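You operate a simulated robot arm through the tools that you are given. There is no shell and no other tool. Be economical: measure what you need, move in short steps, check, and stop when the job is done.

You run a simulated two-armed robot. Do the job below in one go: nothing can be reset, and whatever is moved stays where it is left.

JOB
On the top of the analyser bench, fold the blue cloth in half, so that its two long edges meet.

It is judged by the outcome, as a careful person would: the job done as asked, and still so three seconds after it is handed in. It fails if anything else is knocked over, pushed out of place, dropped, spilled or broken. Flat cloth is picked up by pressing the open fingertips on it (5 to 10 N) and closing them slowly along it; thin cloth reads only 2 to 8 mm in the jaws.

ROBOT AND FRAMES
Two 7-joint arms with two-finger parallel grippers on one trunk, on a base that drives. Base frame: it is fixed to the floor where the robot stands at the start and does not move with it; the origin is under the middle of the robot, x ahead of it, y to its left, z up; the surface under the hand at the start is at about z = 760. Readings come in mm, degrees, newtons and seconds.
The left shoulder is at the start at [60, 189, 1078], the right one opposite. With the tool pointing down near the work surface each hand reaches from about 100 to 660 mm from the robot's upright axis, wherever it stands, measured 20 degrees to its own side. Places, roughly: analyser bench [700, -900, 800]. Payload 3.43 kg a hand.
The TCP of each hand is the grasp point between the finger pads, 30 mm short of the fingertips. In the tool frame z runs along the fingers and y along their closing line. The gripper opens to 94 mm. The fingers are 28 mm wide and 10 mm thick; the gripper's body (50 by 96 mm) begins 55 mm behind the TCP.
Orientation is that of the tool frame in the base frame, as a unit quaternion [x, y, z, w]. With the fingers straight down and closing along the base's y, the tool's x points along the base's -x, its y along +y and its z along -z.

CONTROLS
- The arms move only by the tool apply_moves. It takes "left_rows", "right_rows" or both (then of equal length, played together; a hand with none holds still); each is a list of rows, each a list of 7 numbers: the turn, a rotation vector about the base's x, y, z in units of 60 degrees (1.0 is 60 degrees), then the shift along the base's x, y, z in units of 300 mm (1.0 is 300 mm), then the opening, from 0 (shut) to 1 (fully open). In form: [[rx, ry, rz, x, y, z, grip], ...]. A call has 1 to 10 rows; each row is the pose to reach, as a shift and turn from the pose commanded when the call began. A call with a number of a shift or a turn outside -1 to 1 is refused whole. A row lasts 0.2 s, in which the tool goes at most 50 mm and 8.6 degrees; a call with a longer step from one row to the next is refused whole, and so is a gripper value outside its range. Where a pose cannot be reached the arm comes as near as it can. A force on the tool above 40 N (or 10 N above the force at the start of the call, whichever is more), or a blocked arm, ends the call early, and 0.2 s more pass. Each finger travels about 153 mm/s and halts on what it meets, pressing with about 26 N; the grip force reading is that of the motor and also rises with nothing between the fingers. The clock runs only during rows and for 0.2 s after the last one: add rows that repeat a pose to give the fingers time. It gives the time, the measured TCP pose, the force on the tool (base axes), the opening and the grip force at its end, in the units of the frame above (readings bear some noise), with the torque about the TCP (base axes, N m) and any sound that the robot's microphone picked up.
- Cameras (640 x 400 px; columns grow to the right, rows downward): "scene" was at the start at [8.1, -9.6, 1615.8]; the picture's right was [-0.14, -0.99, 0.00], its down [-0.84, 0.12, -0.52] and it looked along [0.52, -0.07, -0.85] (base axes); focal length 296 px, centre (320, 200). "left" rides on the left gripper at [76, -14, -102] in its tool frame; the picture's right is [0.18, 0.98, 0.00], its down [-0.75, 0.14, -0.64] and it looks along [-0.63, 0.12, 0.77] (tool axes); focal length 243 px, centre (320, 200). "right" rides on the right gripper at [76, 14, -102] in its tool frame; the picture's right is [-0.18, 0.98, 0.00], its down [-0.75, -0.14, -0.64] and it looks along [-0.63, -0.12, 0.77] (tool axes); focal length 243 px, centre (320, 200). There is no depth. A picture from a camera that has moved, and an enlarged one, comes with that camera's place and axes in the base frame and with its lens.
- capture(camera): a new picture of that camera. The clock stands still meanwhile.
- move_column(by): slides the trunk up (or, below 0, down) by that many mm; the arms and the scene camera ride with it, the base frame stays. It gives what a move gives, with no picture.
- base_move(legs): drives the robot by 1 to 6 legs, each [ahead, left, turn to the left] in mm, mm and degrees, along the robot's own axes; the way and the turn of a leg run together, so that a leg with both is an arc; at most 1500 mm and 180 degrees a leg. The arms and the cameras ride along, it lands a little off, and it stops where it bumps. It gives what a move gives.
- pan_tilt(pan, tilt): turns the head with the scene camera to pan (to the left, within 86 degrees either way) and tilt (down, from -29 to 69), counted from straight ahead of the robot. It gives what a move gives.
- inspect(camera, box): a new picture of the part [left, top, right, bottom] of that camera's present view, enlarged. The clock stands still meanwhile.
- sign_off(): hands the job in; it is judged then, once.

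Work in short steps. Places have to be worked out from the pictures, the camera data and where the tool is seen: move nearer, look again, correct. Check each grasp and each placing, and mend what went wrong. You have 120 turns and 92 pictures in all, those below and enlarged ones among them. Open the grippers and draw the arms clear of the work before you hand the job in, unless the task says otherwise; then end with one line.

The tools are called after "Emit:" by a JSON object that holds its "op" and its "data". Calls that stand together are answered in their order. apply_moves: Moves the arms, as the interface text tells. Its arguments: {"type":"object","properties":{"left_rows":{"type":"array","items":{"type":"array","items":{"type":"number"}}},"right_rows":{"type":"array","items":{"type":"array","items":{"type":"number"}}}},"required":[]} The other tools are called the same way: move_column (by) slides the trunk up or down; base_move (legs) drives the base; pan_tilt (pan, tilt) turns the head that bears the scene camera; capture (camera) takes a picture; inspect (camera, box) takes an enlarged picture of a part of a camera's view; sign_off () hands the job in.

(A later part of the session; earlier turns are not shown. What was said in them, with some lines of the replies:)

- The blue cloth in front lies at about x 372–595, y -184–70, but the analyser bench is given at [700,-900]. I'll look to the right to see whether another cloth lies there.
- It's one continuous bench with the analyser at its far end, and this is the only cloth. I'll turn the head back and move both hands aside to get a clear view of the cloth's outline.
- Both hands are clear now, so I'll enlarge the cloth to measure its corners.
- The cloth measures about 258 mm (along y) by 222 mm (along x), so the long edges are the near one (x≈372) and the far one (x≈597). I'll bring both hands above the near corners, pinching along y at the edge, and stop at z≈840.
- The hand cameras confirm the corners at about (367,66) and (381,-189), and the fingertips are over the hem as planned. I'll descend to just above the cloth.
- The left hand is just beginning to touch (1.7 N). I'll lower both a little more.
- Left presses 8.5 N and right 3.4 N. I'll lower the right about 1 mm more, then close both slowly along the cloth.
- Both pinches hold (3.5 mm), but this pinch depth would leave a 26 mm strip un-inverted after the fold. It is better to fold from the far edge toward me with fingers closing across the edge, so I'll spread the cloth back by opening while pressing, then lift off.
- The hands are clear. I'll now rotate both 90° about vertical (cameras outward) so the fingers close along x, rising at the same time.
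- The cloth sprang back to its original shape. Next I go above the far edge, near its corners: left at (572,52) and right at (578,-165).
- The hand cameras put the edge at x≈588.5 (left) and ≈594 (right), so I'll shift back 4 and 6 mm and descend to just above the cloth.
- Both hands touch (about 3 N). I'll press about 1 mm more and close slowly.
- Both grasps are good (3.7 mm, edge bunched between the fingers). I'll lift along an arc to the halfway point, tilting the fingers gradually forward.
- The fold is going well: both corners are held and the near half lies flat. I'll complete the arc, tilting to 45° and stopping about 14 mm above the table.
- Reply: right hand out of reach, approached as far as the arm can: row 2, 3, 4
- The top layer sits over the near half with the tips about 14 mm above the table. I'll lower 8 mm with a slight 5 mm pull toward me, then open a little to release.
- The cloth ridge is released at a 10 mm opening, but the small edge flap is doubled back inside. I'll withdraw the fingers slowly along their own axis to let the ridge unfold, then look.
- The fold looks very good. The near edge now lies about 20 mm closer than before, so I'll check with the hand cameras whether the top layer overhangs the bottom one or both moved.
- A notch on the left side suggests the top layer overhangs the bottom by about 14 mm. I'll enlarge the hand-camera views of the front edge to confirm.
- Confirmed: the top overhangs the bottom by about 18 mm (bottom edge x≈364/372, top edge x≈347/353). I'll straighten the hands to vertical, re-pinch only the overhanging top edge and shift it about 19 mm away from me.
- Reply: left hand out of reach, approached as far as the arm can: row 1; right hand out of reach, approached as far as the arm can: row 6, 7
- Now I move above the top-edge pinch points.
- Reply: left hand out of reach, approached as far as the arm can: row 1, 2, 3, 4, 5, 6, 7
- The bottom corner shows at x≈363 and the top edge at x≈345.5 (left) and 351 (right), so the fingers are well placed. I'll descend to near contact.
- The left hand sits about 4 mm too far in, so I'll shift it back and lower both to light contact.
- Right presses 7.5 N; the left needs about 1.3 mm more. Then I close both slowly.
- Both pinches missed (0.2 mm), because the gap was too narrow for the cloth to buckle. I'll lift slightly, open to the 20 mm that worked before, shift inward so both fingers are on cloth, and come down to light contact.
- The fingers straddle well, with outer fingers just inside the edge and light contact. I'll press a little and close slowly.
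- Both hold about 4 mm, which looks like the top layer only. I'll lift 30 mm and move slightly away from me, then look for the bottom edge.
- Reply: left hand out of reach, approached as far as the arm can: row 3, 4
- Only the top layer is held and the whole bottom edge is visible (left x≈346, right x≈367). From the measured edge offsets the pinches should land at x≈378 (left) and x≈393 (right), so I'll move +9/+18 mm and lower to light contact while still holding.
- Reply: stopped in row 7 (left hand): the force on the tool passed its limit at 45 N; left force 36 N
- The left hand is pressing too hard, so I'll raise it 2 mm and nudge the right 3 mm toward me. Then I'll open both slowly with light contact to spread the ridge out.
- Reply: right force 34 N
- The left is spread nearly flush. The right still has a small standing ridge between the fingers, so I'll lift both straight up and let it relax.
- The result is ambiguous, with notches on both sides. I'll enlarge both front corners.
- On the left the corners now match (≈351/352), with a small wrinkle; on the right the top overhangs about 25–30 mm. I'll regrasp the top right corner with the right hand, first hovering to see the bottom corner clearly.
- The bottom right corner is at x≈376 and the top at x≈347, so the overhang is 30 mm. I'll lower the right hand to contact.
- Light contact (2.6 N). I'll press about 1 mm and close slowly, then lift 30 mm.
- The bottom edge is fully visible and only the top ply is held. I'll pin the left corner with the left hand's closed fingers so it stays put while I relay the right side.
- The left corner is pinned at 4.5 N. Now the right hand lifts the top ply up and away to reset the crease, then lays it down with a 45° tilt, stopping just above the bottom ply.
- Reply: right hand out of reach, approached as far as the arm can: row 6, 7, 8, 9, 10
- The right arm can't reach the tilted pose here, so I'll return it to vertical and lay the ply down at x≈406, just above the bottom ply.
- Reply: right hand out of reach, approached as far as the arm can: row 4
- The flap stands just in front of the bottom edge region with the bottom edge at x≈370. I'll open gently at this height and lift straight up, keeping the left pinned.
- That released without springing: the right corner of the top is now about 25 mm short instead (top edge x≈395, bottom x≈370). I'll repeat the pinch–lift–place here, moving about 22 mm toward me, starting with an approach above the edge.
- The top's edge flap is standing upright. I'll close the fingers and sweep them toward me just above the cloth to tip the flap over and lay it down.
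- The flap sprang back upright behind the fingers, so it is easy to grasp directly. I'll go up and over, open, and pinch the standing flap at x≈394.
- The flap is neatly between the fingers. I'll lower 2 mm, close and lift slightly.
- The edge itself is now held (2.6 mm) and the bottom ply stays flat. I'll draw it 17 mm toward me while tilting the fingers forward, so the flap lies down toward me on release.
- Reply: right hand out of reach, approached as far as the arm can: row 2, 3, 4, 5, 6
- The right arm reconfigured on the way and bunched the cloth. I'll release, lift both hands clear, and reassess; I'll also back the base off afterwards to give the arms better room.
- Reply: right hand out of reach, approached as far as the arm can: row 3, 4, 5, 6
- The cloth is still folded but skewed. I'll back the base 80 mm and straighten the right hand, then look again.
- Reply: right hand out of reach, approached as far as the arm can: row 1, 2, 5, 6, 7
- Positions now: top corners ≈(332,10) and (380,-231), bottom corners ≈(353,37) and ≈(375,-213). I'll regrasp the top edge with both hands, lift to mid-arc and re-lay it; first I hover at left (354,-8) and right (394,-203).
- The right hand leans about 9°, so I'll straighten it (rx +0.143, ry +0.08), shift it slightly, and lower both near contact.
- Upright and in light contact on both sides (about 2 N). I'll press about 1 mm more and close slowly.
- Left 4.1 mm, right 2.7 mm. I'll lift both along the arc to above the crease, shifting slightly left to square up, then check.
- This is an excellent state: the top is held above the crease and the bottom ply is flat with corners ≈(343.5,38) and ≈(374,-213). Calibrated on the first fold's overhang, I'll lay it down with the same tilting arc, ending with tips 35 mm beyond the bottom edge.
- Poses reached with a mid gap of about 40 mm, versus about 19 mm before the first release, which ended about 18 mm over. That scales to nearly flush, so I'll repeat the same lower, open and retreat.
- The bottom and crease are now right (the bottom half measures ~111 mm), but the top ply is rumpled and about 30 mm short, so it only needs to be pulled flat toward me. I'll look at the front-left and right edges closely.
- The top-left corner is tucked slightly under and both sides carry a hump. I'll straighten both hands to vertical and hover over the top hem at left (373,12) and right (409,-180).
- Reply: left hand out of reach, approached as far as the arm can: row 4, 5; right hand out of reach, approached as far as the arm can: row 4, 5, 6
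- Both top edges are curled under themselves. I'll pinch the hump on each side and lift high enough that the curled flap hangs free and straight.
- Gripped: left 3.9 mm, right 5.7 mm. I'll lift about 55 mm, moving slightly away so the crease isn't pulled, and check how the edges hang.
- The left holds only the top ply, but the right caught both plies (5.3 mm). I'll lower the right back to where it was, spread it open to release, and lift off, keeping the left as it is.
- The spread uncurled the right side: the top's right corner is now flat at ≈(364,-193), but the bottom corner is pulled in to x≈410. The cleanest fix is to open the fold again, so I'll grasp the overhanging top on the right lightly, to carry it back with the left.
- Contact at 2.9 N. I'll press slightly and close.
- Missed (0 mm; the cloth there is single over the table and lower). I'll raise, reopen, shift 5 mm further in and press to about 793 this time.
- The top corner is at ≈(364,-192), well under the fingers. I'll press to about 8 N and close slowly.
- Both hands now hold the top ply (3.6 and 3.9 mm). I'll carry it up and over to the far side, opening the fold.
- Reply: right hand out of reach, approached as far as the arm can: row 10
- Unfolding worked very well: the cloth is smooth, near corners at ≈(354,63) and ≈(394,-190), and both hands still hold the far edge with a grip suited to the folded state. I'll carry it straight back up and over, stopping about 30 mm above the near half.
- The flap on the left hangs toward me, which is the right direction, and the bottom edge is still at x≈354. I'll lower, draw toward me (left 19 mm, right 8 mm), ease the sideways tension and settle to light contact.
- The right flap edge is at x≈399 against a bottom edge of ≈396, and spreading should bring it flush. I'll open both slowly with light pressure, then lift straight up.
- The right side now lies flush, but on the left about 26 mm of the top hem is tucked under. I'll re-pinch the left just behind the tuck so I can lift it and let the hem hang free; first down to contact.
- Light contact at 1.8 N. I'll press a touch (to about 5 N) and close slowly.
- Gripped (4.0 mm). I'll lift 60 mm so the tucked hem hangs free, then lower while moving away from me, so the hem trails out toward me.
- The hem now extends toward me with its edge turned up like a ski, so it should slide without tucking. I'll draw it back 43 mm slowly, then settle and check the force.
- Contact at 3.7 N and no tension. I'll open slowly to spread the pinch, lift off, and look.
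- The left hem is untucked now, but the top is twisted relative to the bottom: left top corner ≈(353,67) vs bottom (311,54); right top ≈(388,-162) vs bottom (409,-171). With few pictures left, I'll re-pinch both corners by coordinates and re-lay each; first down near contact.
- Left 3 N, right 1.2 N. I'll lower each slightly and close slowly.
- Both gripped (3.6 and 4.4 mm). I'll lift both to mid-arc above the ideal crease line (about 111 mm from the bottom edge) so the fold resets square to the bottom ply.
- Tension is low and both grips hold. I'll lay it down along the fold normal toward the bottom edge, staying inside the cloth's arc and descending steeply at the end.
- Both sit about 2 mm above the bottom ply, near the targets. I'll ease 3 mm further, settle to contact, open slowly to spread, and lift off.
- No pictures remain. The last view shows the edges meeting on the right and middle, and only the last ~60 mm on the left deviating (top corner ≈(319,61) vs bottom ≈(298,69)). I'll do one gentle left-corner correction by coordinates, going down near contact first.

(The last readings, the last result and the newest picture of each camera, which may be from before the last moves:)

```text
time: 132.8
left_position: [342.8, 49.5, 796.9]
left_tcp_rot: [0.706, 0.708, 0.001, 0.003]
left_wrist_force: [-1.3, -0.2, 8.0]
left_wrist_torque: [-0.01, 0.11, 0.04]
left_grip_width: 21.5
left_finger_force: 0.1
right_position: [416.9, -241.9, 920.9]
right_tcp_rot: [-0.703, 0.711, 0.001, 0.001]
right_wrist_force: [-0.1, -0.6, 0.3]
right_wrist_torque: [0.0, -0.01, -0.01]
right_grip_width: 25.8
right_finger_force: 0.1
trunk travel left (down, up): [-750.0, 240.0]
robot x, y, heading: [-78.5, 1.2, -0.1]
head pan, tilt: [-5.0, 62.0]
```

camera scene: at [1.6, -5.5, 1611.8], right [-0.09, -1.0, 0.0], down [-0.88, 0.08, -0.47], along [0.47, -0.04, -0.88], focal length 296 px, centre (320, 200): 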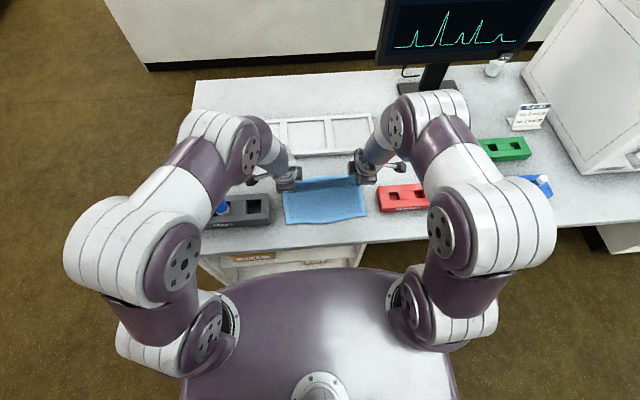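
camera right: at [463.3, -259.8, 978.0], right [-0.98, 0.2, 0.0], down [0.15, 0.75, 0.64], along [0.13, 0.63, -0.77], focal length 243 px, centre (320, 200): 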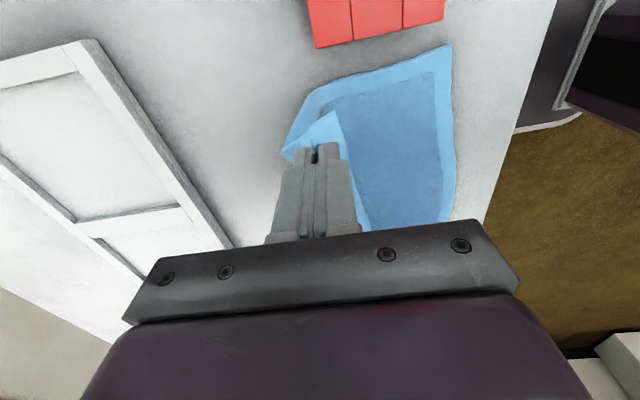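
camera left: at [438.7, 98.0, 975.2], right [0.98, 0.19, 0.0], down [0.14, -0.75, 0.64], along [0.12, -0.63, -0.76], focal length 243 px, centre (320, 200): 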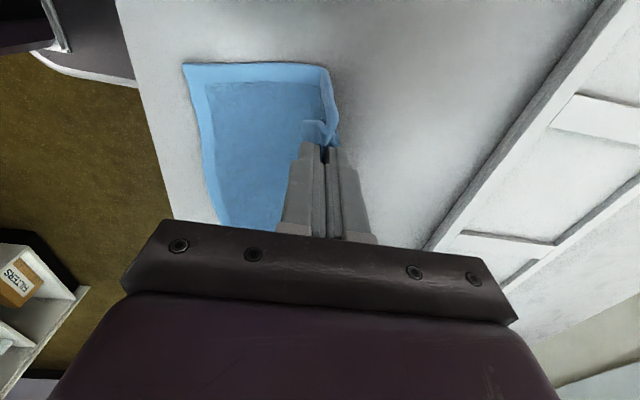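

Contact is 8 N. I'll ease up about 0.7 mm to avoid catching the lower ply, then close slowly.

Emit:
{"op": "apply_moves", "data": {"left_rows": [[0, 0, 0, 0, 0, 0.003, 0.22], [0, 0, 0, 0, 0, 0.003, 0.19], [0, 0, 0, 0, 0, 0.003, 0.16], [0, 0, 0, 0, 0, 0.003, 0.13], [0, 0, 0, 0, 0, 0.003, 0.1], [0, 0, 0, 0, 0, 0.003, 0.07], [0, 0, 0, 0, 0, 0.003, 0.04], [0, 0, 0, 0, 0, 0.003, 0.01], [0, 0, 0, 0, 0, 0.003, 0], [0, 0, 0, 0, 0, 0.003, 0]]}}

```text
time: 135.0
left_position: [342.8, 49.8, 800.0]
left_tcp_rot: [0.707, 0.707, 0.003, 0.004]
left_wrist_force: [-1.3, -0.6, 4.7]
left_wrist_torque: [-0.02, 0.08, 0.01]
left_grip_width: 3.7
left_finger_force: 25.7
right_position: [417.5, -241.7, 920.3]
right_tcp_rot: [-0.702, 0.712, 0.0, 0.002]
right_wrist_force: [-0.2, 0.9, -0.5]
right_wrist_torque: [0.0, -0.01, 0.01]
right_grip_width: 25.2
right_finger_force: 0.1
trunk travel left (down, up): [-750.0, 240.0]
robot x, y, heading: [-82.9, 0.2, -0.1]
head pan, tilt: [-5.0, 62.0]
```

3.7 mm, so only the top ply is held. I'll lift 40 mm, shift by (-18,+7) mm and lower straight down to light contact.

Emit:
{"op": "apply_moves", "data": {"left_rows": [[0, 0, 0, 0, 0, 0.06, 0], [0, 0, 0, 0, 0, 0.13, 0], [0, 0, 0, -0.03, 0.012, 0.13, 0], [0, 0, 0, -0.06, 0.023, 0.13, 0], [0, 0, 0, -0.06, 0.023, 0.13, 0], [0, 0, 0, -0.06, 0.023, 0.08, 0], [0, 0, 0, -0.06, 0.023, 0.04, 0], [0, 0, 0, -0.06, 0.023, 0.012, 0], [0, 0, 0, -0.06, 0.023, 0.004, 0], [0, 0, 0, -0.06, 0.023, 0.004, 0]]}}

```text
time: 137.2
left_position: [324.4, 56.3, 800.2]
left_tcp_rot: [0.706, 0.708, 0.002, 0.003]
left_wrist_force: [-1.0, -0.4, 3.9]
left_wrist_torque: [0.01, 0.03, 0.02]
left_grip_width: 3.6
left_finger_force: 26.1
right_position: [416.8, -242.1, 919.7]
right_tcp_rot: [-0.703, 0.712, 0.001, 0.001]
right_wrist_force: [-0.7, -0.6, 0.5]
right_wrist_torque: [-0.02, 0.0, -0.01]
right_grip_width: 25.5
right_finger_force: 0.0
trunk travel left (down, up): [-750.0, 240.0]
robot x, y, heading: [-76.8, 2.2, 0.1]
head pan, tilt: [-5.0, 62.0]
```

It is placed with light contact and no pull. I'll open slowly to spread it and lift off clear.

Emit:
{"op": "apply_moves", "data": {"left_rows": [[0, 0, 0, 0, 0, -0.001, 0.04], [0, 0, 0, 0, 0, -0.002, 0.08], [0, 0, 0, 0, 0, -0.003, 0.11], [0, 0, 0, 0, 0, -0.003, 0.14], [0, 0, 0, 0, 0, -0.003, 0.17], [0, 0, 0, 0, 0, -0.003, 0.2], [0, 0, 0, 0, 0, -0.003, 0.23], [0, 0, 0, 0, 0, -0.003, 0.26]]}}

Emit:
{"op": "apply_moves", "data": {"left_rows": [[0, 0, 0, 0, 0, 0.02, 0.27], [0, 0, 0, 0, 0, 0.06, 0.27], [0, 0, 0, 0, 0, 0.15, 0.27], [0, 0, 0, 0, 0.1, 0.28, 0.4], [0, 0, 0, 0, 0.2, 0.4, 0.6], [0, 0, 0, 0, 0.3, 0.45, 1]], "right_rows": [[0, 0, 0, 0, 0, 0.02, 0.27], [0, 0, 0, 0, 0, 0.04, 0.27], [0, 0, 0, 0, 0, 0.06, 0.27], [0, 0, 0, 0, 0, 0.08, 0.4], [0, 0, 0, 0, 0, 0.1, 0.6], [0, 0, 0, 0, 0, 0.1, 1]]}}

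```text
time: 139.0
left_position: [325.1, 57.6, 798.5]
left_tcp_rot: [0.707, 0.708, 0.002, 0.003]
left_wrist_force: [0.2, -0.2, 3.3]
left_wrist_torque: [-0.01, 0.05, 0.04]
left_grip_width: 23.4
left_finger_force: 0.1
right_position: [417.9, -241.7, 920.7]
right_tcp_rot: [-0.702, 0.712, 0.0, 0.0]
right_wrist_force: [-0.8, 0.1, -0.1]
right_wrist_torque: [0.04, 0.01, 0.02]
right_grip_width: 25.5
right_finger_force: 0.0
trunk travel left (down, up): [-750.0, 240.0]
robot x, y, heading: [-81.6, -0.0, -0.0]
head pan, tilt: [-5.0, 62.0]
```

```text
time: 140.4
left_position: [323.9, 146.8, 934.4]
left_tcp_rot: [0.707, 0.707, 0.0, 0.003]
left_wrist_force: [-0.2, -1.4, -0.4]
left_wrist_torque: [0.01, -0.03, 0.01]
left_grip_width: 94.0
left_finger_force: 0.2
right_position: [418.0, -239.9, 949.7]
right_tcp_rot: [-0.702, 0.712, 0.0, 0.001]
right_wrist_force: [0.3, 0.4, 0.2]
right_wrist_torque: [-0.02, -0.02, -0.03]
right_grip_width: 93.8
right_finger_force: 0.1
trunk travel left (down, up): [-750.0, 240.0]
robot x, y, heading: [-82.4, 3.2, 0.1]
head pan, tilt: [-5.0, 62.0]
```

The hands are open and clear. I believe the pictures are used up, but I'll try one last check.

Emit:
{"op": "inspect", "data": {"camera": "scene", "box": [265, 150, 385, 230]}}

```text
refused: no pictures are left
```

No pictures remain. The edges met on the right and in the middle in the last view, the left corner was corrected by measured coordinates, and both hands are open and clear, so I hand the job in.

Emit:
{"op": "sign_off", "data": {}}

```text
The job is handed in.
```

The blue cloth is folded in half on the analyser bench. In my last picture the long edges met on the right and to within about 8 mm in the middle. I then corrected a 16 mm gap at the left corner by coordinates only, with no pictures left to check it. The cloth ended up turned about 25° from where it started, with its lower left corner at the front rim of the bench, perhaps a few millimetres over. I saw nothing else moved or knocked over, and both hands are open and clear.
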